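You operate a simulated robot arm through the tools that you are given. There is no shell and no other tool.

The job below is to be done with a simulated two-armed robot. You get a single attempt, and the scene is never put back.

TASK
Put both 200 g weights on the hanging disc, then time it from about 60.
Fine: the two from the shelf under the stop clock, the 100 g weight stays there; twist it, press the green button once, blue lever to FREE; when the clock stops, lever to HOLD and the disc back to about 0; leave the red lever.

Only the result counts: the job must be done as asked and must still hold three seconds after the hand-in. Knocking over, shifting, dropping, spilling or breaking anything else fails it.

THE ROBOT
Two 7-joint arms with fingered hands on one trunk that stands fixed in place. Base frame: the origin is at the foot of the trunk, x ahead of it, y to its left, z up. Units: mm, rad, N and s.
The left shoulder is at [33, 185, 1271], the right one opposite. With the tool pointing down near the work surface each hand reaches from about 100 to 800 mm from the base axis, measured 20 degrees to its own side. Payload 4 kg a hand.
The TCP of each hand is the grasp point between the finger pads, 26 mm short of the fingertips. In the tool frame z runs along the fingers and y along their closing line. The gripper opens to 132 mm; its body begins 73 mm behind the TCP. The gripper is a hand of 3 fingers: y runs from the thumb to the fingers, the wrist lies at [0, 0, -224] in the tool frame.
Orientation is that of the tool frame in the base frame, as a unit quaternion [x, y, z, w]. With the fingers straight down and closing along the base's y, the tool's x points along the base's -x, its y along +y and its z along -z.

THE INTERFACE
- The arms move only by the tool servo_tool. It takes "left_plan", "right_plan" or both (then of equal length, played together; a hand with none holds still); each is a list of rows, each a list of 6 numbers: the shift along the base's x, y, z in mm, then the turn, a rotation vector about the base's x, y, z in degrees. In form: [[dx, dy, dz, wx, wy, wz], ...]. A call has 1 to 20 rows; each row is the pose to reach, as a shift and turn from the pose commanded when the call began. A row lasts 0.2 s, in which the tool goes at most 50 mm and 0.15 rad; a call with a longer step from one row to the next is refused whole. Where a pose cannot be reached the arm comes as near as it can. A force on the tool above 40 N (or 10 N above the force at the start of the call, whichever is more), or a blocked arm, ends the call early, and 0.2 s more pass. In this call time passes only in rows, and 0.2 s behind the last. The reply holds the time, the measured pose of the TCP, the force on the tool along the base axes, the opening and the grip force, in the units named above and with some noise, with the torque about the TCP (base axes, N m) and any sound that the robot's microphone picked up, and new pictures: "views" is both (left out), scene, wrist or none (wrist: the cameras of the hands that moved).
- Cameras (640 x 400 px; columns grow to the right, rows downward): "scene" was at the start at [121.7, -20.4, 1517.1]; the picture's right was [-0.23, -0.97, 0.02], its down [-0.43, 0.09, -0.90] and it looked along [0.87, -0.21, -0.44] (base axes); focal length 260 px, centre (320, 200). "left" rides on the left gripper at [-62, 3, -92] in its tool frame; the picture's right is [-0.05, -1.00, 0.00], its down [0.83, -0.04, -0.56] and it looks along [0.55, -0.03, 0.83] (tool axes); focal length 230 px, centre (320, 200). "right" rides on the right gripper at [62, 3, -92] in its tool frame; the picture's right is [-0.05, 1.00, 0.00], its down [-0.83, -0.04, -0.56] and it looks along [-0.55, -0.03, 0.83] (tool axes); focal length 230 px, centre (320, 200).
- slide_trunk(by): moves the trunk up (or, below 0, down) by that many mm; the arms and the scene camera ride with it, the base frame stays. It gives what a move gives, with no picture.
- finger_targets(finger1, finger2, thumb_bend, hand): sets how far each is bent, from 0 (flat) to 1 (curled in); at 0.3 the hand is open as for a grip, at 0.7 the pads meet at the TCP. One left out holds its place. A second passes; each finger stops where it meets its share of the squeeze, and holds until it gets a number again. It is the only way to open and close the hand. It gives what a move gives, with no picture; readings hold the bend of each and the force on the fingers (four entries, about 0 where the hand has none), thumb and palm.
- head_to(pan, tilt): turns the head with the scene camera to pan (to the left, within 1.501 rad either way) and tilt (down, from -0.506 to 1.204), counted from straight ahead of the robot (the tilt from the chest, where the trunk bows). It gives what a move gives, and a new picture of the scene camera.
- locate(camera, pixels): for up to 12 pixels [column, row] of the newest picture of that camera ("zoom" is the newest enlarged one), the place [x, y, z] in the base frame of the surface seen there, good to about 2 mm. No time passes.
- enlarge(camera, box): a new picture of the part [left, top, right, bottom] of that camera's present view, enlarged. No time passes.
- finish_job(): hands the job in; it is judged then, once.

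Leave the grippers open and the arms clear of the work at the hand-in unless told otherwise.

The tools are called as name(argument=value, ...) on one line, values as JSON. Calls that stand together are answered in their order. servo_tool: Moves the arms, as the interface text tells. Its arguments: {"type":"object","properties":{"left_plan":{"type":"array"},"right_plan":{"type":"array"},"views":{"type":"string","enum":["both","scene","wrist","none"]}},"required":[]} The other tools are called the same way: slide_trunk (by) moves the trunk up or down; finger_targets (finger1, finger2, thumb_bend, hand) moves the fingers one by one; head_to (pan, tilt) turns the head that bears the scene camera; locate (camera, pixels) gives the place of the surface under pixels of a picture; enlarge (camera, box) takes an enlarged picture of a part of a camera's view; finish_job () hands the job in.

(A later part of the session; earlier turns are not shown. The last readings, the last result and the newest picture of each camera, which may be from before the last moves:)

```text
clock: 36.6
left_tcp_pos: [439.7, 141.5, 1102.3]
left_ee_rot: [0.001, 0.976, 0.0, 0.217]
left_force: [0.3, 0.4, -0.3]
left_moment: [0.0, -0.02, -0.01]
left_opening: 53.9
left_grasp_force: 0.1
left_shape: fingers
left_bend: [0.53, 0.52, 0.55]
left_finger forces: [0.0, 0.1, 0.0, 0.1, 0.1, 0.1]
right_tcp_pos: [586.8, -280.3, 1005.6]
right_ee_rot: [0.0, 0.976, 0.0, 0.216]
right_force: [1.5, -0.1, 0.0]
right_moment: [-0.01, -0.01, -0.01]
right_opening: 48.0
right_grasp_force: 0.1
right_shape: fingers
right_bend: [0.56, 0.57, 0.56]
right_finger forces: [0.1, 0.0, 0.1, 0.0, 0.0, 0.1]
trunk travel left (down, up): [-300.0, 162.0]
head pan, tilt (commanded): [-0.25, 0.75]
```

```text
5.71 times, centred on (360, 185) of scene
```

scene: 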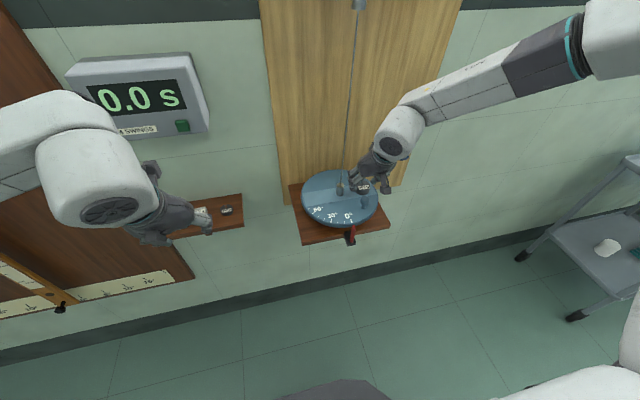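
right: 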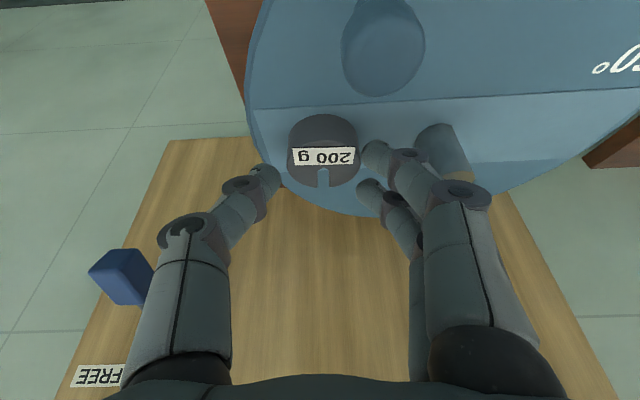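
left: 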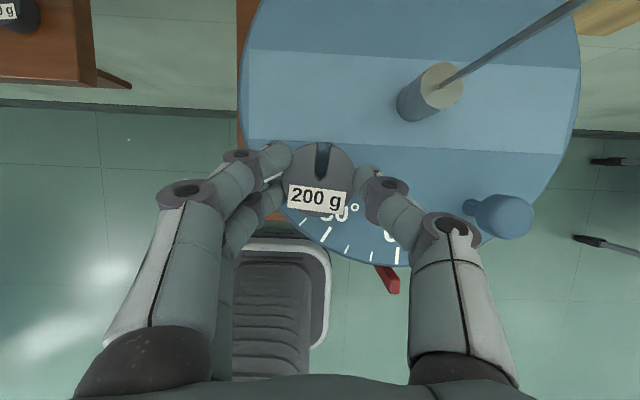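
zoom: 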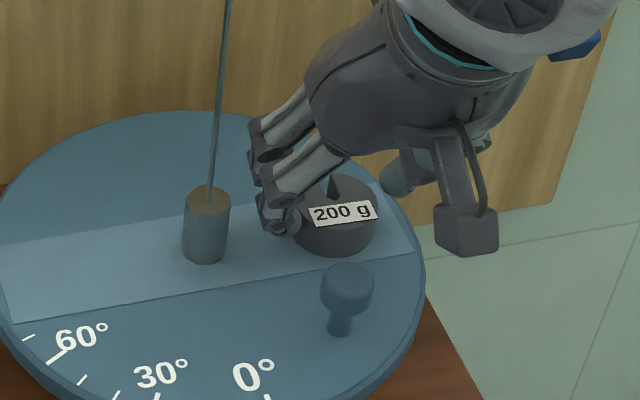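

The weight now stands free and flat. Raise the right hand straight up and withdraw right/back.

servo_tool(right_plan=[[0, 0, 12, 0, 0, 0], [0, 0, 28, 0, 0, 0], [-10, -3, 50, 0, 0, 0], [-40, -10, 75, 0, 0, 0], [-75, -30, 95, 0, 0, 0], [-110, -60, 110, 0, 0, 0], [-140, -95, 120, 0, 0, 0], [-160, -135, 125, 0, 0, 0], [-170, -170, 130, 0, 0, 0]], views="both")

enlarge(camera="scene", box=[290, 150, 400, 240])

```text
clock: 38.6
left_tcp_pos: [439.0, 142.2, 1101.5]
left_ee_rot: [0.0, 0.976, 0.001, 0.216]
left_force: [-0.5, 0.8, 0.9]
left_moment: [0.01, 0.0, -0.02]
left_opening: 54.2
left_grasp_force: 0.0
left_shape: fingers
left_bend: [0.53, 0.52, 0.55]
left_finger forces: [0.0, 0.1, 0.0, 0.1, 0.0, 0.0]
right_tcp_pos: [413.1, -449.8, 1136.3]
right_ee_rot: [0.0, 0.976, 0.0, 0.216]
right_force: [-0.1, 0.1, 0.7]
right_moment: [-0.01, 0.0, -0.04]
right_opening: 47.8
right_grasp_force: 0.0
right_shape: fingers
right_bend: [0.56, 0.57, 0.56]
right_finger forces: [0.0, 0.0, 0.0, 0.0, 0.0, 0.1]
trunk travel left (down, up): [-300.0, 162.0]
head pan, tilt (commanded): [-0.25, 0.75]
```

scene: 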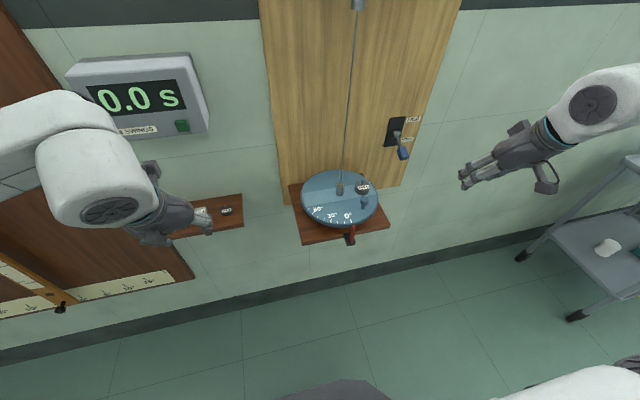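
right: 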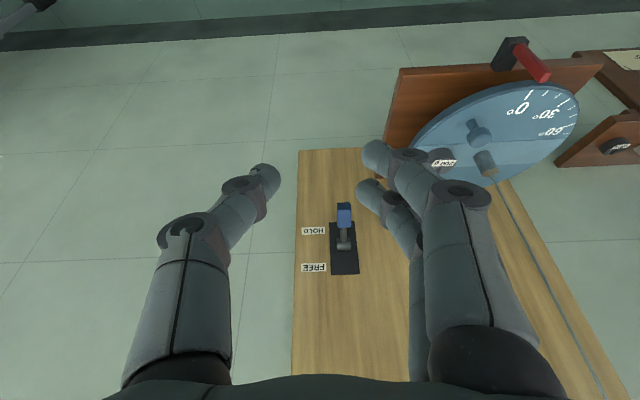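

```text
4.44 times, centred on (345, 195) of scene
```

zoom: 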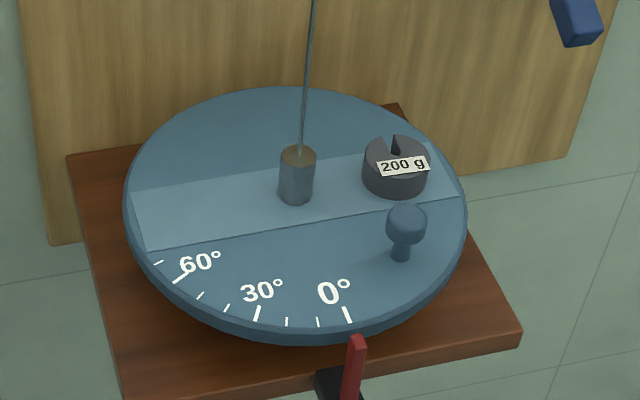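

The cylinder stands on the right half of the stripe and the disc is still at 0. I'll measure its position.

locate(camera="zoom", pixels=[[366, 160], [428, 165], [400, 187], [385, 142], [410, 142], [400, 195], [298, 155], [200, 215], [450, 175], [146, 215], [155, 250], [405, 220]])

finger_targets(hand="left", finger1=0.51, finger2=0.51, thumb_bend=0.52)

head_to(pan=0.15, tilt=0.8)

```text
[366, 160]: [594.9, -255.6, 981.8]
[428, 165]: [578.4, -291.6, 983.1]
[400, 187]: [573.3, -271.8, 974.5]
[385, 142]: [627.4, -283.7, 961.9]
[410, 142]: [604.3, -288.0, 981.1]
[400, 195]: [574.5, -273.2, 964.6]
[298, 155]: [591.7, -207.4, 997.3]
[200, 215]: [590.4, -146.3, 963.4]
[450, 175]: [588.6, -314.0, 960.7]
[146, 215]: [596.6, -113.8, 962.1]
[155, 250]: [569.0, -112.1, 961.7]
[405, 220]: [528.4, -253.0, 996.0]
```

```text
clock: 39.6
left_tcp_pos: [439.6, 143.0, 1102.2]
left_ee_rot: [0.0, 0.976, 0.0, 0.217]
left_force: [0.4, -0.4, 0.2]
left_moment: [-0.04, 0.02, 0.01]
left_opening: 61.8
left_grasp_force: 0.1
left_shape: fingers
left_bend: [0.51, 0.51, 0.52]
left_finger forces: [0.0, 0.0, 0.1, 0.0, 0.1, 0.1]
right_tcp_pos: [413.7, -450.1, 1137.2]
right_ee_rot: [0.0, 0.976, 0.0, 0.216]
right_force: [-0.2, 0.3, 0.4]
right_moment: [0.0, -0.03, 0.01]
right_opening: 47.9
right_grasp_force: 0.1
right_shape: fingers
right_bend: [0.56, 0.57, 0.56]
right_finger forces: [0.0, 0.1, 0.1, 0.1, 0.0, 0.1]
trunk travel left (down, up): [-300.0, 162.0]
head pan, tilt (commanded): [-0.25, 0.75]
```

```text
clock: 40.4
left_tcp_pos: [439.8, 142.4, 1100.8]
left_ee_rot: [0.0, 0.976, 0.0, 0.216]
left_force: [-0.3, 0.4, 0.1]
left_moment: [0.02, 0.01, 0.0]
left_opening: 62.0
left_grasp_force: 0.2
left_shape: fingers
left_bend: [0.51, 0.51, 0.52]
left_finger forces: [0.1, 0.1, 0.0, 0.1, 0.0, 0.1]
right_tcp_pos: [413.5, -449.9, 1137.9]
right_ee_rot: [0.0, 0.976, 0.001, 0.216]
right_force: [-0.5, -0.7, 0.0]
right_moment: [-0.03, 0.0, 0.02]
right_opening: 48.1
right_grasp_force: 0.0
right_shape: fingers
right_bend: [0.56, 0.57, 0.56]
right_finger forces: [0.0, 0.1, 0.0, 0.0, 0.0, 0.0]
trunk travel left (down, up): [-300.0, 162.0]
head pan, tilt (commanded): [0.15, 0.799]
```

scene: 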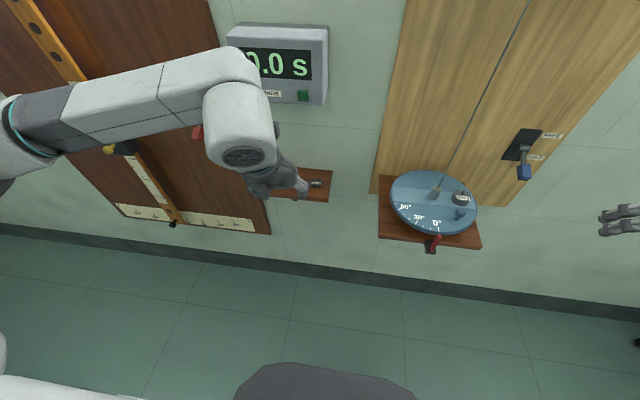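

Cylinder on disc at ≈(592, -275.5), i.e. 65.5 mm from the hub; the block should go to ≈(588, -144.5) for balance. Now the left hand (62 mm opening) goes to above the block at TCP (664, 190, 945).

servo_tool(left_plan=[[20, 12, -35, 0, 0, 0], [40, 24, -70, 0, 0, 0], [60, 36, -106, 0, 0, 0], [80, 47, -141, 0, 0, 0], [120, 47.5, -150, 0, 0, 0], [160, 47.5, -155, 0, 0, 0], [200, 47.5, -155, 0, 0, 0], [224, 47.5, -155, 0, 0, 0]], views="both")

enlarge(camera="left", box=[180, 60, 540, 260])

enlarge(camera="scene", box=[220, 40, 350, 210])

```text
clock: 42.2
left_tcp_pos: [664.5, 188.5, 945.7]
left_ee_rot: [0.001, 0.977, 0.0, 0.215]
left_force: [-0.3, 0.1, -0.2]
left_moment: [0.0, 0.0, -0.01]
left_opening: 62.0
left_grasp_force: 0.0
left_shape: fingers
left_bend: [0.51, 0.51, 0.52]
left_finger forces: [0.0, 0.0, 0.1, 0.0, 0.0, 0.0]
right_tcp_pos: [415.7, -449.9, 1137.5]
right_ee_rot: [0.001, 0.976, 0.0, 0.217]
right_force: [0.3, -0.3, -0.4]
right_moment: [0.05, 0.0, -0.02]
right_opening: 48.1
right_grasp_force: 0.1
right_shape: fingers
right_bend: [0.56, 0.57, 0.56]
right_finger forces: [0.0, 0.0, 0.0, 0.0, 0.1, 0.0]
trunk travel left (down, up): [-300.0, 162.0]
head pan, tilt (commanded): [0.15, 0.799]
```

scene: 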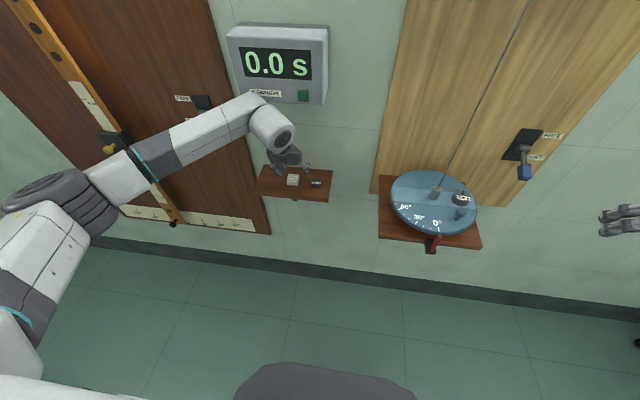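
left: 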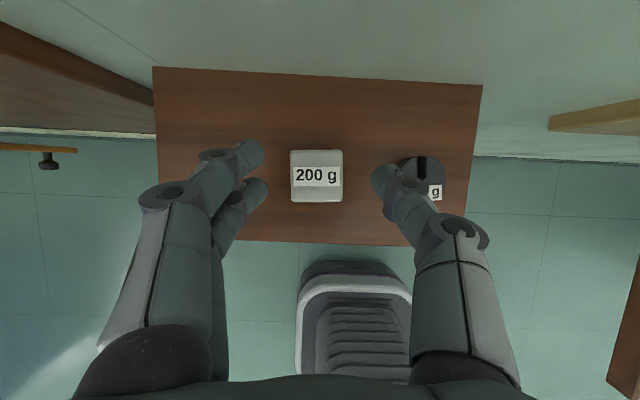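

```text
1.78 times, centred on (360, 160) of left
```

zoom: 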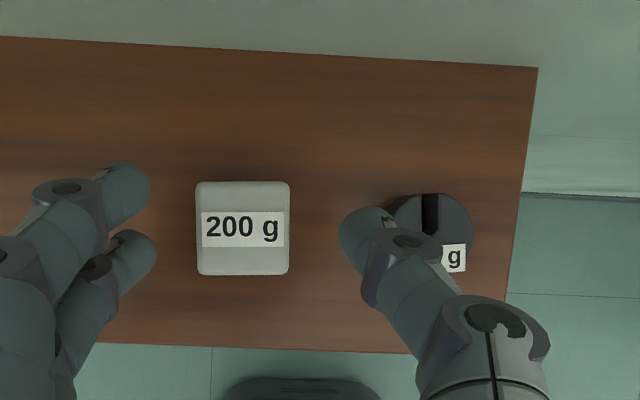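

```text
2.35 times, centred on (285, 125) of scene
```

zoom: 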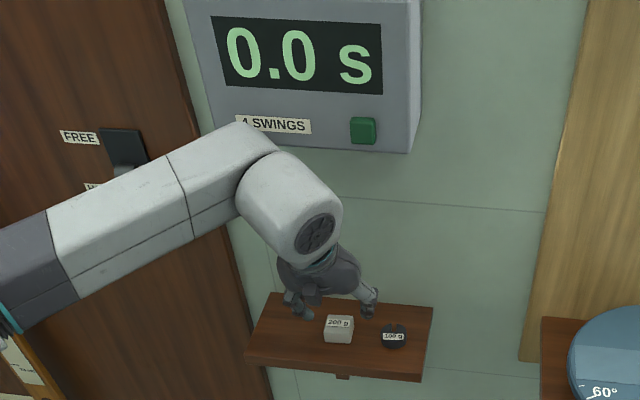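

The block is centred; the thumb is close to the 100 g weight, so bend the thumb to 0.54 first, then lower to z≈928 and look.

finger_targets(hand="left", thumb_bend=0.545)

servo_tool(left_plan=[[1, 0, -8, 0, 0, 0], [1, 0, -17, 0, 0, 0]], views="wrist")

enlarge(camera="left", box=[180, 60, 540, 260])

enlarge(camera="scene", box=[255, 140, 345, 210])

```text
clock: 43.2
left_tcp_pos: [663.5, 187.5, 948.0]
left_ee_rot: [0.0, 0.976, 0.001, 0.216]
left_force: [0.0, 0.1, -1.2]
left_moment: [0.0, 0.0, -0.01]
left_opening: 59.0
left_grasp_force: 0.0
left_shape: fingers
left_bend: [0.51, 0.51, 0.54]
left_finger forces: [0.0, 0.0, 0.0, 0.1, 0.0, 0.1]
right_tcp_pos: [414.0, -448.5, 1137.6]
right_ee_rot: [0.001, 0.976, 0.0, 0.216]
right_force: [-0.2, -0.1, -0.3]
right_moment: [0.02, 0.0, -0.02]
right_opening: 48.0
right_grasp_force: 0.1
right_shape: fingers
right_bend: [0.56, 0.57, 0.56]
right_finger forces: [0.1, 0.0, 0.1, 0.1, 0.0, 0.0]
trunk travel left (down, up): [-300.0, 162.0]
head pan, tilt (commanded): [0.15, 0.799]
```

```text
clock: 43.8
left_tcp_pos: [664.8, 189.3, 929.6]
left_ee_rot: [0.0, 0.976, 0.0, 0.217]
left_force: [0.0, -0.6, -0.4]
left_moment: [0.0, 0.02, -0.01]
left_opening: 59.2
left_grasp_force: 0.1
left_shape: fingers
left_bend: [0.51, 0.51, 0.54]
left_finger forces: [0.0, 0.0, 0.1, 0.0, 0.0, 0.0]
right_tcp_pos: [414.7, -448.9, 1138.4]
right_ee_rot: [0.001, 0.976, 0.0, 0.217]
right_force: [-0.1, -0.7, -0.2]
right_moment: [-0.01, -0.03, 0.01]
right_opening: 48.0
right_grasp_force: 0.0
right_shape: fingers
right_bend: [0.56, 0.57, 0.56]
right_finger forces: [0.0, 0.0, 0.0, 0.0, 0.1, 0.0]
trunk travel left (down, up): [-300.0, 162.0]
head pan, tilt (commanded): [0.15, 0.799]
```

left: 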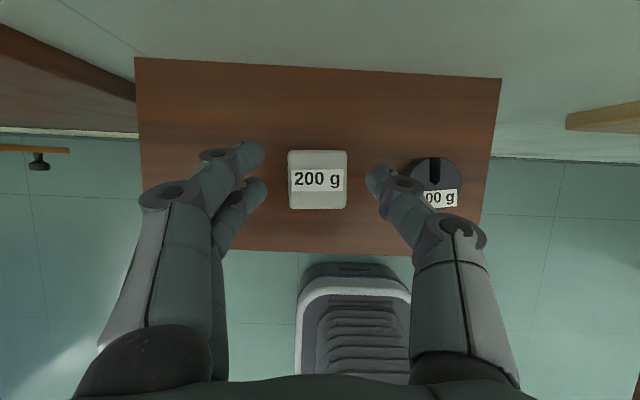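

```text
1.78 times, centred on (360, 160) of left
```

zoom: 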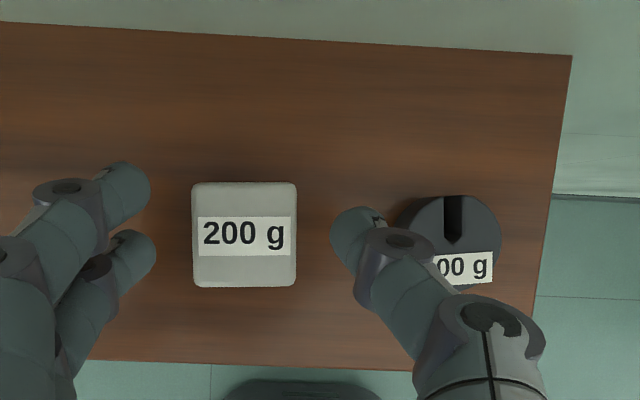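

```text
5.71 times, centred on (300, 175) of scene
```

zoom: 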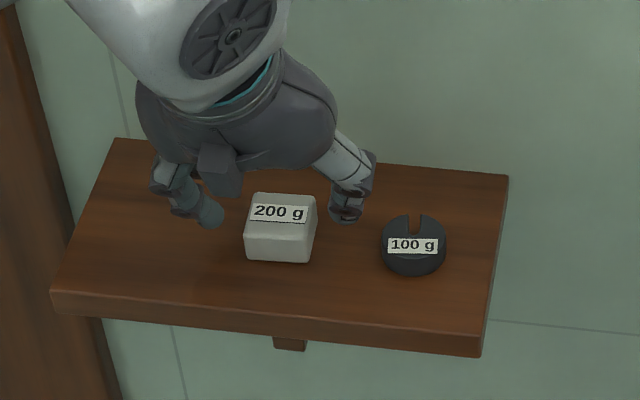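

Clearances look fine (thumb ≈10 mm from the 100 g weight). Lower 10 mm and close.

servo_tool(left_plan=[[-1, 0, -6, 0, 0, 0], [-2, 0, -10, 0, 0, 0]], views="none")

```text
clock: 44.4
left_tcp_pos: [663.0, 188.0, 918.9]
left_ee_rot: [-0.001, 0.976, 0.001, 0.216]
left_force: [0.9, -0.9, 0.2]
left_moment: [0.02, 0.01, 0.0]
left_opening: 59.0
left_grasp_force: 0.0
left_shape: fingers
left_bend: [0.51, 0.51, 0.54]
left_finger forces: [0.0, 0.1, 0.0, 0.0, 0.0, 0.0]
right_tcp_pos: [413.4, -450.6, 1136.6]
right_ee_rot: [0.0, 0.976, 0.0, 0.216]
right_force: [0.2, -0.1, -0.4]
right_moment: [0.03, 0.01, -0.01]
right_opening: 47.8
right_grasp_force: 0.1
right_shape: fingers
right_bend: [0.56, 0.57, 0.56]
right_finger forces: [0.0, 0.0, 0.1, 0.0, 0.1, 0.0]
trunk travel left (down, up): [-300.0, 162.0]
head pan, tilt (commanded): [0.15, 0.799]
```

finger_targets(hand="left", finger1=0.7, finger2=0.7, thumb_bend=0.7)

enlarge(camera="left", box=[180, 60, 540, 260])

enlarge(camera="scene", box=[255, 140, 345, 210])

```text
clock: 45.4
left_tcp_pos: [663.2, 187.9, 919.9]
left_ee_rot: [0.0, 0.976, 0.0, 0.216]
left_force: [0.2, 0.3, 0.4]
left_moment: [0.03, 0.02, 0.0]
left_opening: 34.0
left_grasp_force: 12.7
left_shape: fingers
left_bend: [0.61, 0.61, 0.65]
left_finger forces: [5.6, 6.8, 0.0, 0.0, 13.2, 0.0]
right_tcp_pos: [414.9, -450.8, 1137.9]
right_ee_rot: [0.0, 0.976, -0.001, 0.217]
right_force: [0.2, -0.1, 0.5]
right_moment: [0.02, 0.0, 0.02]
right_opening: 47.8
right_grasp_force: 0.1
right_shape: fingers
right_bend: [0.56, 0.57, 0.56]
right_finger forces: [0.0, 0.0, 0.0, 0.1, 0.1, 0.1]
trunk travel left (down, up): [-300.0, 162.0]
head pan, tilt (commanded): [0.15, 0.799]
```

```text
1.78 times, centred on (360, 160) of left
```

zoom: 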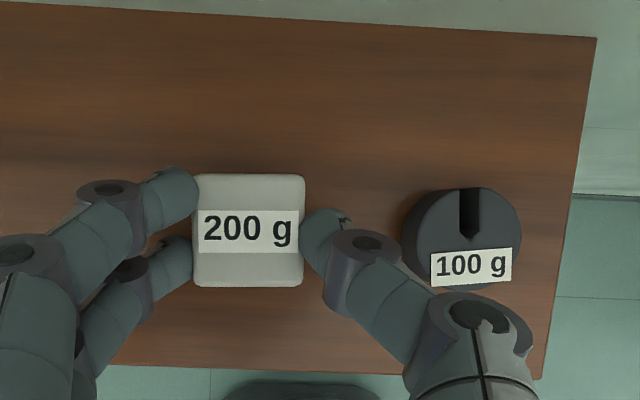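

```text
5.71 times, centred on (300, 175) of scene
```

zoom: 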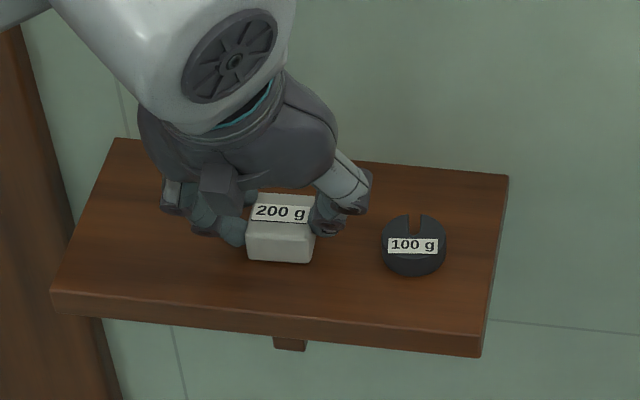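

The block is gripped (5.6/6.8/13.2 N). Lift, back out from the shelf and carry it to in front of the disc's left half (480, -144, 1060).

servo_tool(left_plan=[[0, 0, 10, 0, 0, 0], [0, 0, 24, 0, 0, 0], [-15, 0, 34, 0, 0, 0], [-55, 0, 38, 0, 0, 0], [-95, 0, 42, 0, 0, 0], [-135, 0, 50, 0, 0, 0], [-170, -5, 65, 0, 0, 0], [-183, -40, 95, 0, 0, 0], [-183, -80, 120, 0, 0, 0], [-183, -122, 138, 0, 0, 0], [-183, -168, 140, 0, 0, 0], [-183, -214, 140, 0, 0, 0], [-183, -260, 140, 0, 0, 0], [-183, -300, 140, 0, 0, 0], [-183, -332, 140, 0, 0, 0]], views="both")

enlarge(camera="scene", box=[240, 150, 350, 220])

locate(camera="left", pixels=[[295, 165], [345, 165], [320, 163], [295, 215], [343, 215], [318, 190], [318, 217], [300, 190], [340, 190]])

```text
clock: 48.6
left_tcp_pos: [481.5, -146.7, 1060.6]
left_ee_rot: [-0.001, 0.976, 0.0, 0.216]
left_force: [-0.3, 0.2, -1.7]
left_moment: [0.0, -0.01, -0.02]
left_opening: 28.7
left_grasp_force: 11.5
left_shape: fingers
left_bend: [0.64, 0.61, 0.65]
left_finger forces: [5.8, 7.2, 0.0, 0.1, 11.9, 0.1]
right_tcp_pos: [414.3, -451.0, 1137.8]
right_ee_rot: [0.001, 0.976, 0.001, 0.217]
right_force: [-0.6, 0.6, -0.3]
right_moment: [0.01, 0.0, 0.0]
right_opening: 47.7
right_grasp_force: 0.1
right_shape: fingers
right_bend: [0.56, 0.57, 0.56]
right_finger forces: [0.0, 0.0, 0.0, 0.1, 0.0, 0.0]
trunk travel left (down, up): [-300.0, 162.0]
head pan, tilt (commanded): [0.15, 0.799]
```

scene: 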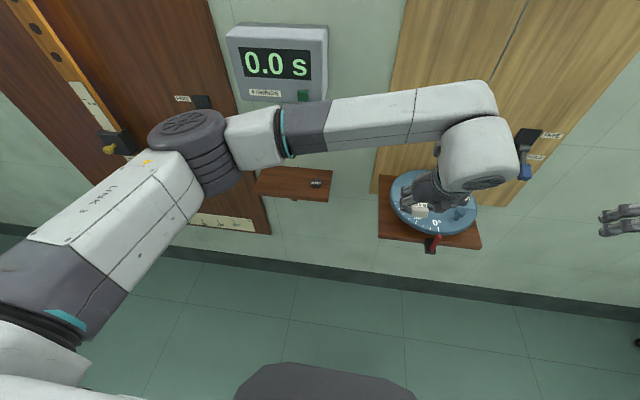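
left: 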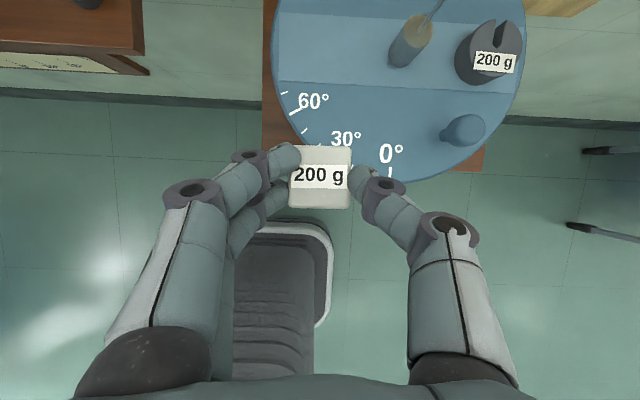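

```text
5.71 times, centred on (295, 185) of scene
```

zoom: 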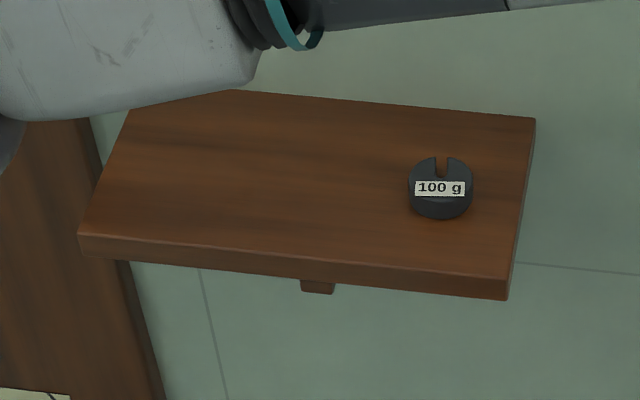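

```text
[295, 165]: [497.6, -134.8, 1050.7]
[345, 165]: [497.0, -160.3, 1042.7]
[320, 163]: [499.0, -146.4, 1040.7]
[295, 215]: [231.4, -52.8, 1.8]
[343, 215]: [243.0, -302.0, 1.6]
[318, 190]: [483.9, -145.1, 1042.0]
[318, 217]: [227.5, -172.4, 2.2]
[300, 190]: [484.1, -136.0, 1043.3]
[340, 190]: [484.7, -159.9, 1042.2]
```

The block hangs nearly level; its centre is about (+10, -1) from the TCP. The 100 g weight stays untouched. Move forward to TCP (578, -143) and down to z≈1013 over the left part of the stripe.

servo_tool(left_plan=[[33, 2, 0, 0, 0, 0], [66, 3.5, -5, 0, 0, 0], [96.5, 3.5, -12, 0, 0, 0], [96.5, 3.5, -30, 0, 0, 0], [96.5, 3.5, -47, 0, 0, 0]], views="both")

enlarge(camera="left", box=[180, 20, 540, 245])

enlarge(camera="scene", box=[370, 130, 500, 260])

```text
clock: 49.8
left_tcp_pos: [577.7, -139.6, 1012.6]
left_ee_rot: [0.0, 0.977, 0.001, 0.215]
left_force: [0.3, 0.5, -1.4]
left_moment: [-0.01, 0.05, 0.01]
left_opening: 28.9
left_grasp_force: 12.4
left_shape: fingers
left_bend: [0.64, 0.61, 0.65]
left_finger forces: [5.5, 7.1, 0.0, 0.1, 11.6, 0.1]
right_tcp_pos: [414.5, -451.0, 1136.6]
right_ee_rot: [0.001, 0.976, 0.0, 0.216]
right_force: [0.2, -0.6, 0.4]
right_moment: [-0.01, -0.01, 0.01]
right_opening: 48.1
right_grasp_force: 0.1
right_shape: fingers
right_bend: [0.56, 0.57, 0.56]
right_finger forces: [0.0, 0.0, 0.1, 0.0, 0.0, 0.0]
trunk travel left (down, up): [-300.0, 162.0]
head pan, tilt (commanded): [0.15, 0.799]
```

scene: 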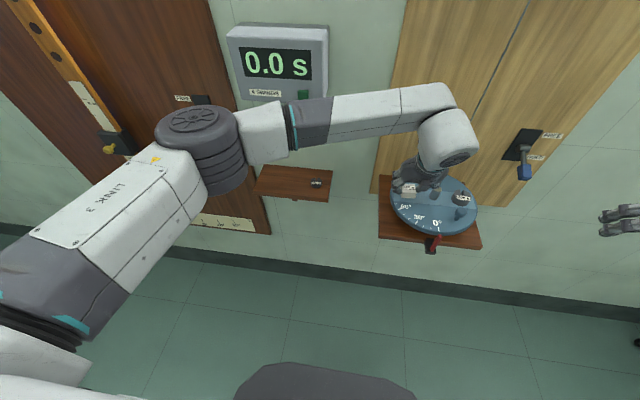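
left: 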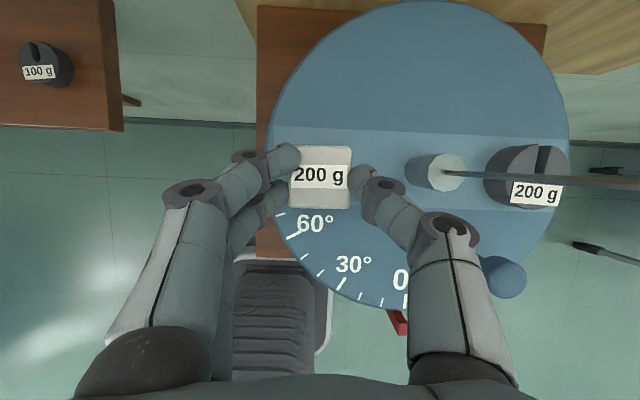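

```text
1.78 times, centred on (360, 132) of left
```

zoom: 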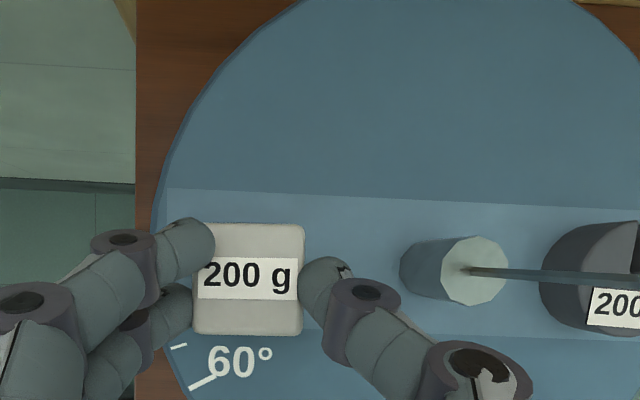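

```text
3.08 times, centred on (435, 195) of scene
```

zoom: 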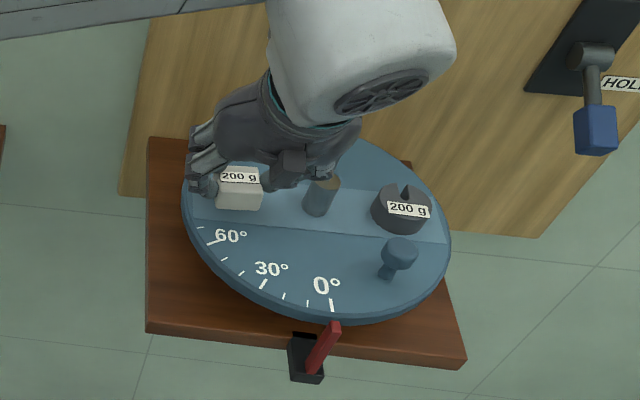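

I'll check the block's exact position now.

locate(camera="left", pixels=[[320, 160], [320, 190], [300, 175], [345, 175], [300, 200], [343, 200], [435, 172], [500, 170]])

```text
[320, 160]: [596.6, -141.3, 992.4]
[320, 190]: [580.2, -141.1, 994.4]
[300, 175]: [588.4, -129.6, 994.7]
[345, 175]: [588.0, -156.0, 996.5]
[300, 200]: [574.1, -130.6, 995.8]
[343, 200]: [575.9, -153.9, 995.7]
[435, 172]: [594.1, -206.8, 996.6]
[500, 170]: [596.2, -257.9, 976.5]
```

Block centre ≈(588, -141); shift -3.5 mm in y and lower in small steps.

servo_tool(left_plan=[[0, -2, -3, 0, 0, 0], [0, -3.5, -6, 0, 0, 0], [0, -3.5, -8.5, 0, 0, 0]], views="none")

```text
clock: 50.6
left_tcp_pos: [576.8, -144.2, 1004.4]
left_ee_rot: [0.001, 0.976, 0.0, 0.216]
left_force: [-0.4, -0.9, -2.7]
left_moment: [-0.01, 0.03, -0.01]
left_opening: 28.9
left_grasp_force: 12.4
left_shape: fingers
left_bend: [0.64, 0.61, 0.65]
left_finger forces: [5.5, 7.1, 0.0, 0.0, 11.6, 0.2]
right_tcp_pos: [414.7, -449.3, 1138.0]
right_ee_rot: [-0.001, 0.976, 0.0, 0.217]
right_force: [0.2, 0.1, 0.7]
right_moment: [0.01, 0.01, 0.0]
right_opening: 47.9
right_grasp_force: 0.1
right_shape: fingers
right_bend: [0.56, 0.57, 0.56]
right_finger forces: [0.0, 0.1, 0.0, 0.1, 0.0, 0.1]
trunk travel left (down, up): [-300.0, 162.0]
head pan, tilt (commanded): [0.15, 0.799]
```

servo_tool(left_plan=[[0, 0, -1.5, 0, 0, 0], [0, 0, -3, 0, 0, 0]], views="none")

```text
clock: 51.2
left_tcp_pos: [576.1, -143.7, 1003.6]
left_ee_rot: [0.0, 0.976, 0.0, 0.218]
left_force: [-0.4, 0.4, 5.0]
left_moment: [0.11, -0.15, -0.02]
left_opening: 28.9
left_grasp_force: 15.4
left_shape: fingers
left_bend: [0.65, 0.61, 0.65]
left_finger forces: [12.2, 6.5, 0.1, 0.1, 13.0, 0.0]
right_tcp_pos: [413.4, -451.0, 1138.4]
right_ee_rot: [0.0, 0.976, 0.0, 0.217]
right_force: [-0.3, -0.3, -0.7]
right_moment: [0.01, -0.01, 0.01]
right_opening: 47.9
right_grasp_force: 0.1
right_shape: fingers
right_bend: [0.56, 0.57, 0.56]
right_finger forces: [0.0, 0.0, 0.0, 0.0, 0.1, 0.0]
trunk travel left (down, up): [-300.0, 162.0]
head pan, tilt (commanded): [0.15, 0.799]
```

Touching (+5 N). Relieve by 2 mm, then open.

servo_tool(left_plan=[[0, 0, 2, 0, 0, 0]], views="none")

finger_targets(hand="left", finger1=0.57, finger2=0.55, thumb_bend=0.59)

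enlarge(camera="left", box=[180, 20, 540, 245])

enlarge(camera="scene", box=[370, 130, 500, 260])

```text
clock: 51.6
left_tcp_pos: [576.8, -143.9, 1003.6]
left_ee_rot: [0.001, 0.976, -0.001, 0.216]
left_force: [0.2, -1.3, 1.5]
left_moment: [0.06, -0.06, -0.05]
left_opening: 29.1
left_grasp_force: 15.2
left_shape: fingers
left_bend: [0.65, 0.61, 0.65]
left_finger forces: [9.7, 6.7, 0.1, 0.1, 12.8, 0.0]
right_tcp_pos: [414.3, -449.0, 1137.4]
right_ee_rot: [0.001, 0.976, -0.001, 0.217]
right_force: [0.0, -0.4, -0.8]
right_moment: [-0.02, 0.02, -0.02]
right_opening: 48.1
right_grasp_force: 0.1
right_shape: fingers
right_bend: [0.56, 0.57, 0.56]
right_finger forces: [0.0, 0.0, 0.1, 0.1, 0.1, 0.0]
trunk travel left (down, up): [-300.0, 162.0]
head pan, tilt (commanded): [0.15, 0.799]
```

```text
clock: 52.6
left_tcp_pos: [577.0, -144.3, 1003.7]
left_ee_rot: [0.001, 0.976, 0.0, 0.217]
left_force: [0.3, -0.9, -0.3]
left_moment: [-0.03, 0.01, -0.02]
left_opening: 42.3
left_grasp_force: 0.0
left_shape: fingers
left_bend: [0.56, 0.55, 0.59]
left_finger forces: [0.1, 0.1, 0.0, 0.0, 0.0, 0.0]
right_tcp_pos: [414.9, -449.3, 1138.1]
right_ee_rot: [0.001, 0.976, 0.0, 0.216]
right_force: [0.3, 0.2, 0.3]
right_moment: [0.0, 0.0, 0.01]
right_opening: 48.1
right_grasp_force: 0.1
right_shape: fingers
right_bend: [0.56, 0.57, 0.56]
right_finger forces: [0.1, 0.0, 0.1, 0.0, 0.0, 0.0]
trunk travel left (down, up): [-300.0, 162.0]
head pan, tilt (commanded): [0.15, 0.799]
```

```text
1.78 times, centred on (360, 132) of left
```

zoom: 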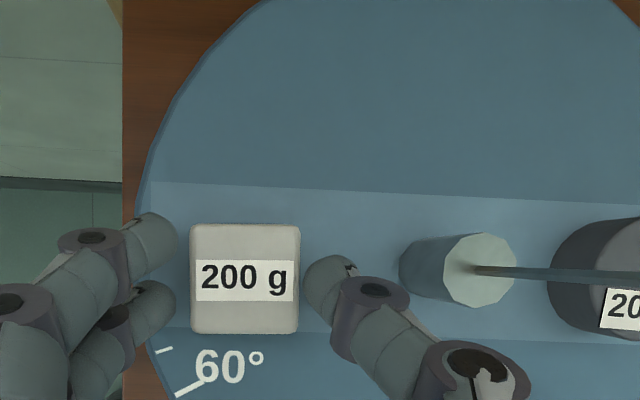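

```text
3.08 times, centred on (435, 195) of scene
```

zoom: 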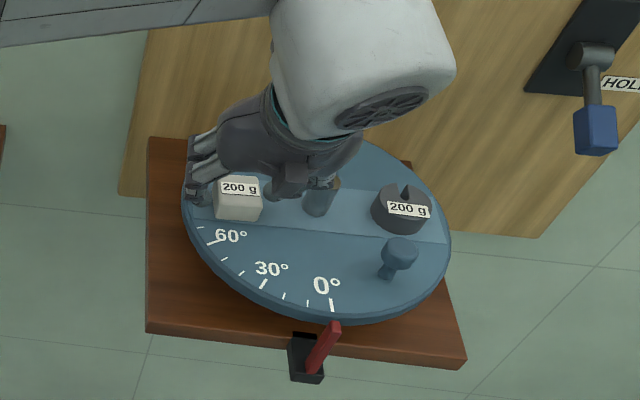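

The block is released and flat. Open the thumb slightly more to gain clearance, then raise and withdraw the left hand.

finger_targets(hand="left", thumb_bend=0.57)

servo_tool(left_plan=[[0, 0, 8, 0, 0, 0], [0, 0, 20, 0, 0, 0], [-5, 0, 40, 0, 0, 0], [-30, 0, 65, 0, 0, 0], [-65, 10, 85, 0, 0, 0], [-95, 40, 100, 0, 0, 0], [-115, 80, 105, 0, 0, 0], [-125, 122, 105, 0, 0, 0], [-130, 167, 105, 0, 0, 0], [-135, 212, 105, 0, 0, 0], [-140, 255, 105, 0, 0, 0]], views="scene")

enlarge(camera="scene", box=[370, 130, 500, 260])

```text
clock: 53.6
left_tcp_pos: [576.6, -144.8, 1003.1]
left_ee_rot: [0.0, 0.976, 0.0, 0.216]
left_force: [0.5, -0.7, -0.6]
left_moment: [0.04, 0.02, 0.0]
left_opening: 47.2
left_grasp_force: 0.1
left_shape: fingers
left_bend: [0.56, 0.55, 0.56]
left_finger forces: [0.1, 0.0, 0.0, 0.0, 0.1, 0.1]
right_tcp_pos: [413.4, -449.6, 1136.7]
right_ee_rot: [0.0, 0.976, 0.0, 0.217]
right_force: [-0.3, 0.4, 0.3]
right_moment: [0.01, 0.02, 0.0]
right_opening: 48.1
right_grasp_force: 0.0
right_shape: fingers
right_bend: [0.56, 0.57, 0.56]
right_finger forces: [0.1, 0.0, 0.0, 0.0, 0.0, 0.1]
trunk travel left (down, up): [-300.0, 162.0]
head pan, tilt (commanded): [0.15, 0.799]
```

```text
clock: 56.0
left_tcp_pos: [437.8, 112.3, 1109.8]
left_ee_rot: [0.001, 0.976, 0.0, 0.218]
left_force: [0.0, 0.7, 0.2]
left_moment: [-0.01, 0.01, 0.0]
left_opening: 47.3
left_grasp_force: 0.0
left_shape: fingers
left_bend: [0.56, 0.55, 0.56]
left_finger forces: [0.0, 0.0, 0.0, 0.1, 0.0, 0.1]
right_tcp_pos: [414.2, -448.4, 1139.2]
right_ee_rot: [0.001, 0.976, -0.001, 0.216]
right_force: [-0.4, 0.8, -0.8]
right_moment: [-0.01, 0.01, -0.01]
right_opening: 48.2
right_grasp_force: 0.0
right_shape: fingers
right_bend: [0.56, 0.57, 0.56]
right_finger forces: [0.0, 0.1, 0.1, 0.0, 0.0, 0.0]
trunk travel left (down, up): [-300.0, 162.0]
head pan, tilt (commanded): [0.15, 0.799]
```

scene: 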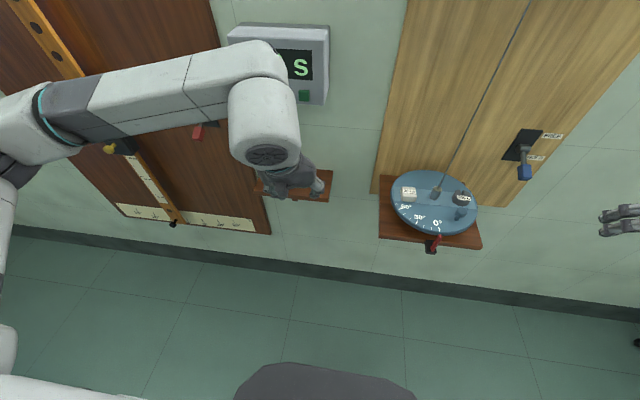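

```text
3.08 times, centred on (435, 195) of scene
```

zoom: 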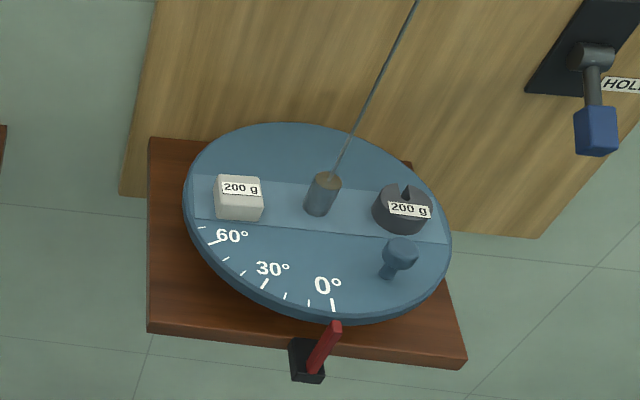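

Both 200 g weights rest on the stripe, symmetric about the hub, disc at 0. Next is the twist: the right hand goes above the knob (523, -254.5), TCP (514, -254, 1050).

servo_tool(right_plan=[[8, 40, -12, 0, 0, 0], [16, 80, -25, 0, 0, 0], [24, 120, -38, 0, 0, 0], [34, 158, -52, 0, 0, 0], [55, 190, -66, 0, 0, 0], [80, 195, -78, 0, 0, 0], [100, 195.5, -87, 0, 0, 0]], views="both")

enlarge(camera="right", box=[160, 40, 480, 240])

enlarge(camera="scene", box=[380, 130, 510, 260])

```text
clock: 57.6
left_tcp_pos: [440.1, 110.8, 1109.8]
left_ee_rot: [0.0, 0.977, 0.001, 0.215]
left_force: [0.3, -0.9, 0.6]
left_moment: [-0.02, 0.0, 0.01]
left_opening: 47.3
left_grasp_force: 0.0
left_shape: fingers
left_bend: [0.56, 0.55, 0.56]
left_finger forces: [0.0, 0.1, 0.0, 0.0, 0.1, 0.0]
right_tcp_pos: [517.0, -254.5, 1048.1]
right_ee_rot: [0.001, 0.976, -0.001, 0.216]
right_force: [0.5, -0.2, -0.1]
right_moment: [-0.01, 0.03, 0.01]
right_opening: 48.1
right_grasp_force: 0.0
right_shape: fingers
right_bend: [0.56, 0.57, 0.56]
right_finger forces: [0.1, 0.0, 0.1, 0.0, 0.1, 0.0]
trunk travel left (down, up): [-300.0, 162.0]
head pan, tilt (commanded): [0.15, 0.799]
```

scene: 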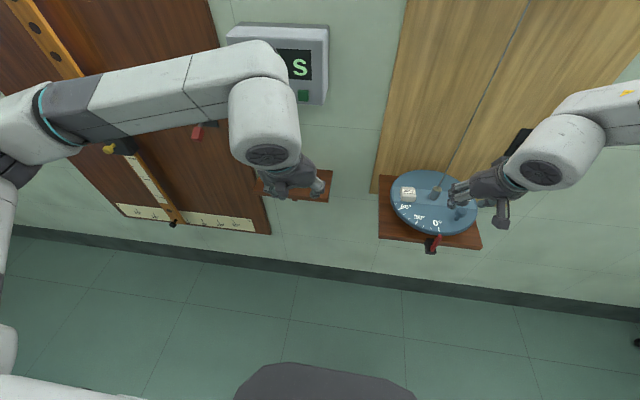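
right: 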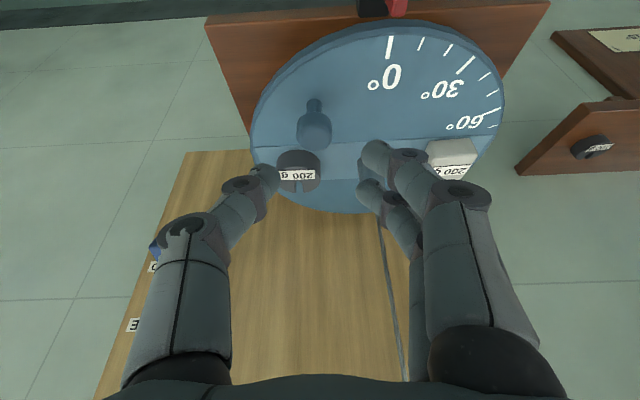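

```text
2.00 times, centred on (320, 140) of right
```

zoom: 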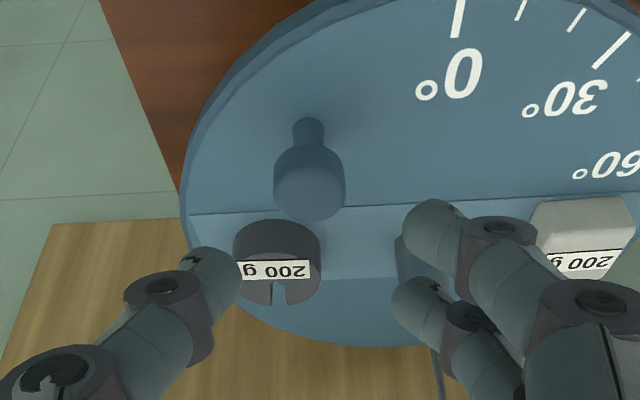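

```text
3.08 times, centred on (445, 195) of scene
```

zoom: 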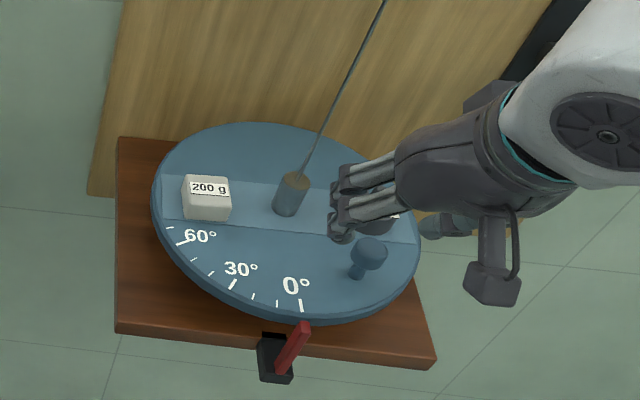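

I'll check the fingertip positions against the knob.

locate(camera="right", pixels=[[315, 135], [315, 120], [302, 130], [330, 128], [315, 103], [268, 172], [372, 150], [368, 185], [258, 180], [370, 160], [300, 165], [314, 147]])

```text
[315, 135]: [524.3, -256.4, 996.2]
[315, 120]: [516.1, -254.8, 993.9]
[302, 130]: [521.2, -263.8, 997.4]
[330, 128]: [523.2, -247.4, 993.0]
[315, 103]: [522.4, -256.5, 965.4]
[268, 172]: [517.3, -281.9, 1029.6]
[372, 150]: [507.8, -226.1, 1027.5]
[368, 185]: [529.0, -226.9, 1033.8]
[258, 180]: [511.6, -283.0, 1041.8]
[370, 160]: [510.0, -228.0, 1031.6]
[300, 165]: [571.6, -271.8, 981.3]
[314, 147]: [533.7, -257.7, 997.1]
```

The knob centre is ≈(524, -255.5) and it is between the fingertips. Lower to z≈1007.

servo_tool(right_plan=[[-1, -1, -15, 0, 0, 0], [-1, -1, -30, 0, 0, 0], [-1, -1, -41, 0, 0, 0]], views="both")

enlarge(camera="right", box=[160, 40, 480, 240])

enlarge(camera="scene", box=[400, 150, 500, 250])

```text
clock: 58.4
left_tcp_pos: [439.0, 111.6, 1110.5]
left_ee_rot: [0.0, 0.976, 0.0, 0.216]
left_force: [0.1, 0.7, -0.2]
left_moment: [0.01, 0.01, 0.0]
left_opening: 47.2
left_grasp_force: 0.0
left_shape: fingers
left_bend: [0.56, 0.55, 0.56]
left_finger forces: [0.0, 0.0, 0.0, 0.0, 0.1, 0.0]
right_tcp_pos: [516.3, -255.5, 1007.3]
right_ee_rot: [0.001, 0.976, 0.0, 0.216]
right_force: [-1.0, 1.0, 1.0]
right_moment: [-0.02, 0.03, 0.02]
right_opening: 48.4
right_grasp_force: 0.0
right_shape: fingers
right_bend: [0.56, 0.57, 0.56]
right_finger forces: [0.1, 0.0, 0.0, 0.0, 0.1, 0.0]
trunk travel left (down, up): [-300.0, 162.0]
head pan, tilt (commanded): [0.15, 0.799]
```

scene: 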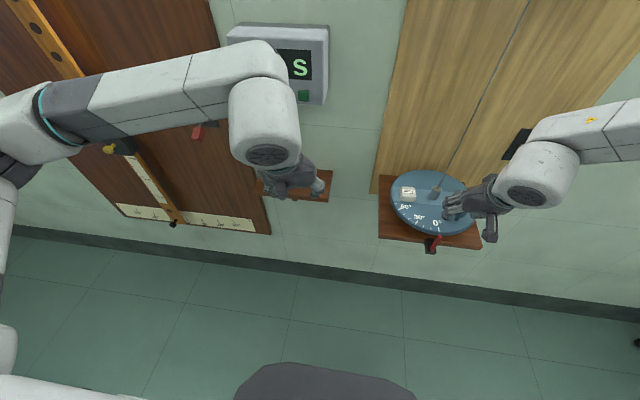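
right: 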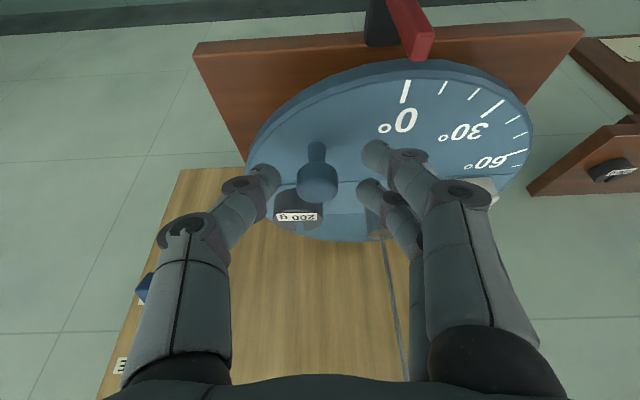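

```text
2.00 times, centred on (320, 140) of right
```

zoom: 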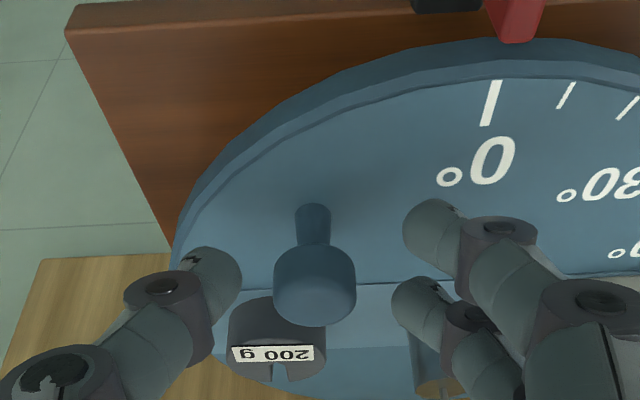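

```text
4.00 times, centred on (450, 200) of scene
```

zoom: 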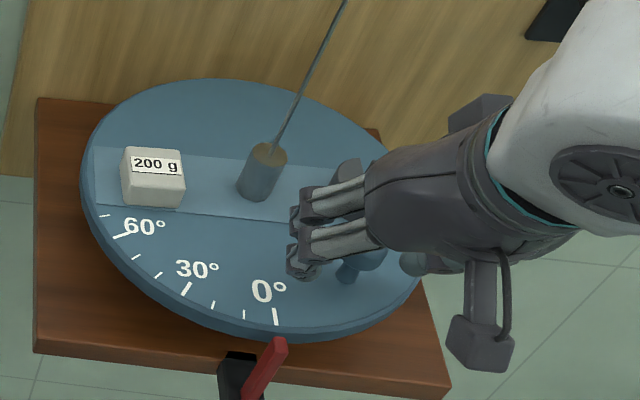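

The knob is centred between thumb and fingers. Close on it.

finger_targets(hand="right", finger1=0.66, finger2=0.66, thumb_bend=0.66)

enlarge(camera="right", box=[160, 40, 480, 240])

```text
clock: 59.4
left_tcp_pos: [439.7, 111.1, 1109.3]
left_ee_rot: [0.0, 0.976, -0.001, 0.216]
left_force: [-0.2, -0.3, -0.1]
left_moment: [0.0, -0.03, -0.01]
left_opening: 47.2
left_grasp_force: 0.1
left_shape: fingers
left_bend: [0.56, 0.55, 0.56]
left_finger forces: [0.1, 0.1, 0.0, 0.0, 0.0, 0.0]
right_tcp_pos: [514.6, -255.8, 1008.3]
right_ee_rot: [0.001, 0.976, 0.0, 0.216]
right_force: [-0.7, -2.5, 0.2]
right_moment: [-0.04, 0.0, 0.0]
right_opening: 20.6
right_grasp_force: 1.6
right_shape: fingers
right_bend: [0.66, 0.65, 0.65]
right_finger forces: [0.0, 1.2, 0.0, 0.0, 2.8, 0.0]
trunk travel left (down, up): [-300.0, 162.0]
head pan, tilt (commanded): [0.15, 0.799]
```

```text
2.00 times, centred on (320, 140) of right
```

zoom: 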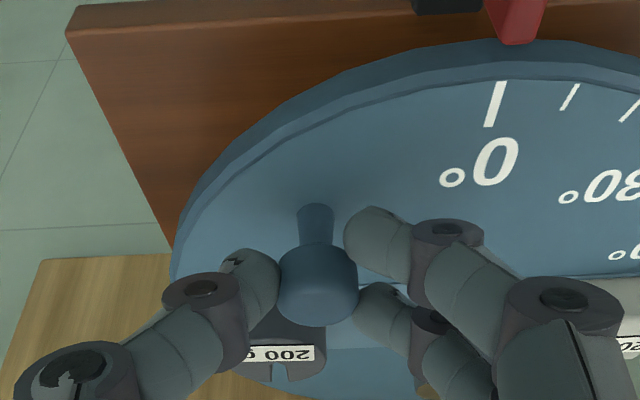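

A light, enclosing grip (thumb 2.8 N). I'll firm it slightly and try the first 10° of the arc (counter-clockwise seen from above, bringing 60 toward the pointer).

finger_targets(hand="right", finger1=0.68, finger2=0.68, thumb_bend=0.68)

servo_tool(right_plan=[[4.2, -5.6, 0, 0, 0, 0], [8.9, -10.8, 0, 0, 0, 0]], views="both")

enlarge(camera="scene", box=[380, 150, 500, 260])

```text
clock: 60.4
left_tcp_pos: [437.6, 110.7, 1109.2]
left_ee_rot: [0.001, 0.976, 0.0, 0.217]
left_force: [0.1, -0.6, 0.2]
left_moment: [-0.01, -0.01, -0.02]
left_opening: 47.5
left_grasp_force: 0.1
left_shape: fingers
left_bend: [0.56, 0.55, 0.56]
left_finger forces: [0.1, 0.0, 0.0, 0.0, 0.0, 0.0]
right_tcp_pos: [515.3, -255.4, 1008.1]
right_ee_rot: [0.002, 0.976, -0.001, 0.217]
right_force: [-0.8, -1.9, -1.9]
right_moment: [-0.02, 0.02, -0.02]
right_opening: 17.6
right_grasp_force: 3.3
right_shape: fingers
right_bend: [0.68, 0.65, 0.66]
right_finger forces: [0.1, 2.6, 0.0, 0.0, 4.3, 0.0]
trunk travel left (down, up): [-300.0, 162.0]
head pan, tilt (commanded): [0.15, 0.799]
```

```text
clock: 61.0
left_tcp_pos: [438.5, 111.5, 1110.4]
left_ee_rot: [0.001, 0.976, -0.001, 0.216]
left_force: [-0.3, 0.5, -0.2]
left_moment: [0.01, 0.02, 0.06]
left_opening: 47.5
left_grasp_force: 0.2
left_shape: fingers
left_bend: [0.56, 0.55, 0.56]
left_finger forces: [0.1, 0.1, 0.0, 0.0, 0.0, 0.1]
right_tcp_pos: [524.2, -266.9, 1008.6]
right_ee_rot: [0.0, 0.976, 0.0, 0.217]
right_force: [-3.1, -1.9, -2.9]
right_moment: [-0.02, 0.09, 0.05]
right_opening: 16.3
right_grasp_force: 4.3
right_shape: fingers
right_bend: [0.68, 0.65, 0.66]
right_finger forces: [2.2, 2.4, 0.1, 0.0, 4.1, 0.1]
trunk travel left (down, up): [-300.0, 162.0]
head pan, tilt (commanded): [0.15, 0.799]
```

scene: 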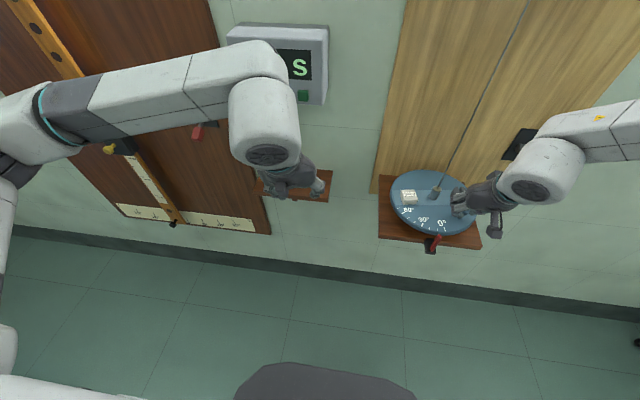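
right: 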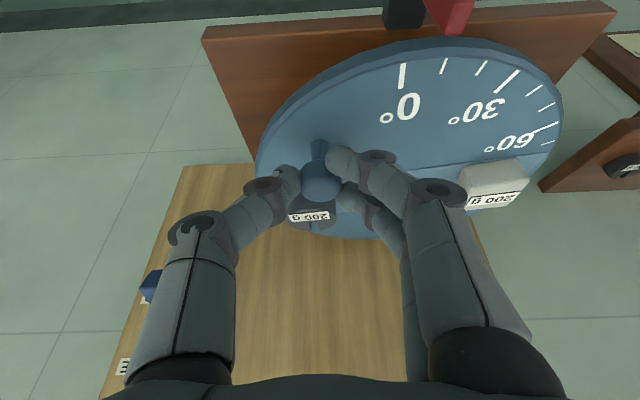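

```text
3.64 times, centred on (440, 205) of scene
```

zoom: 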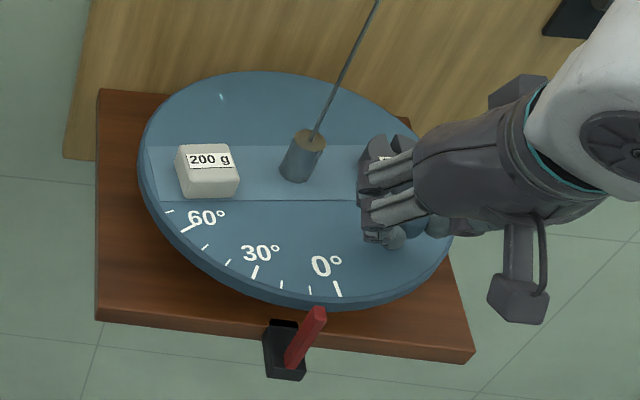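

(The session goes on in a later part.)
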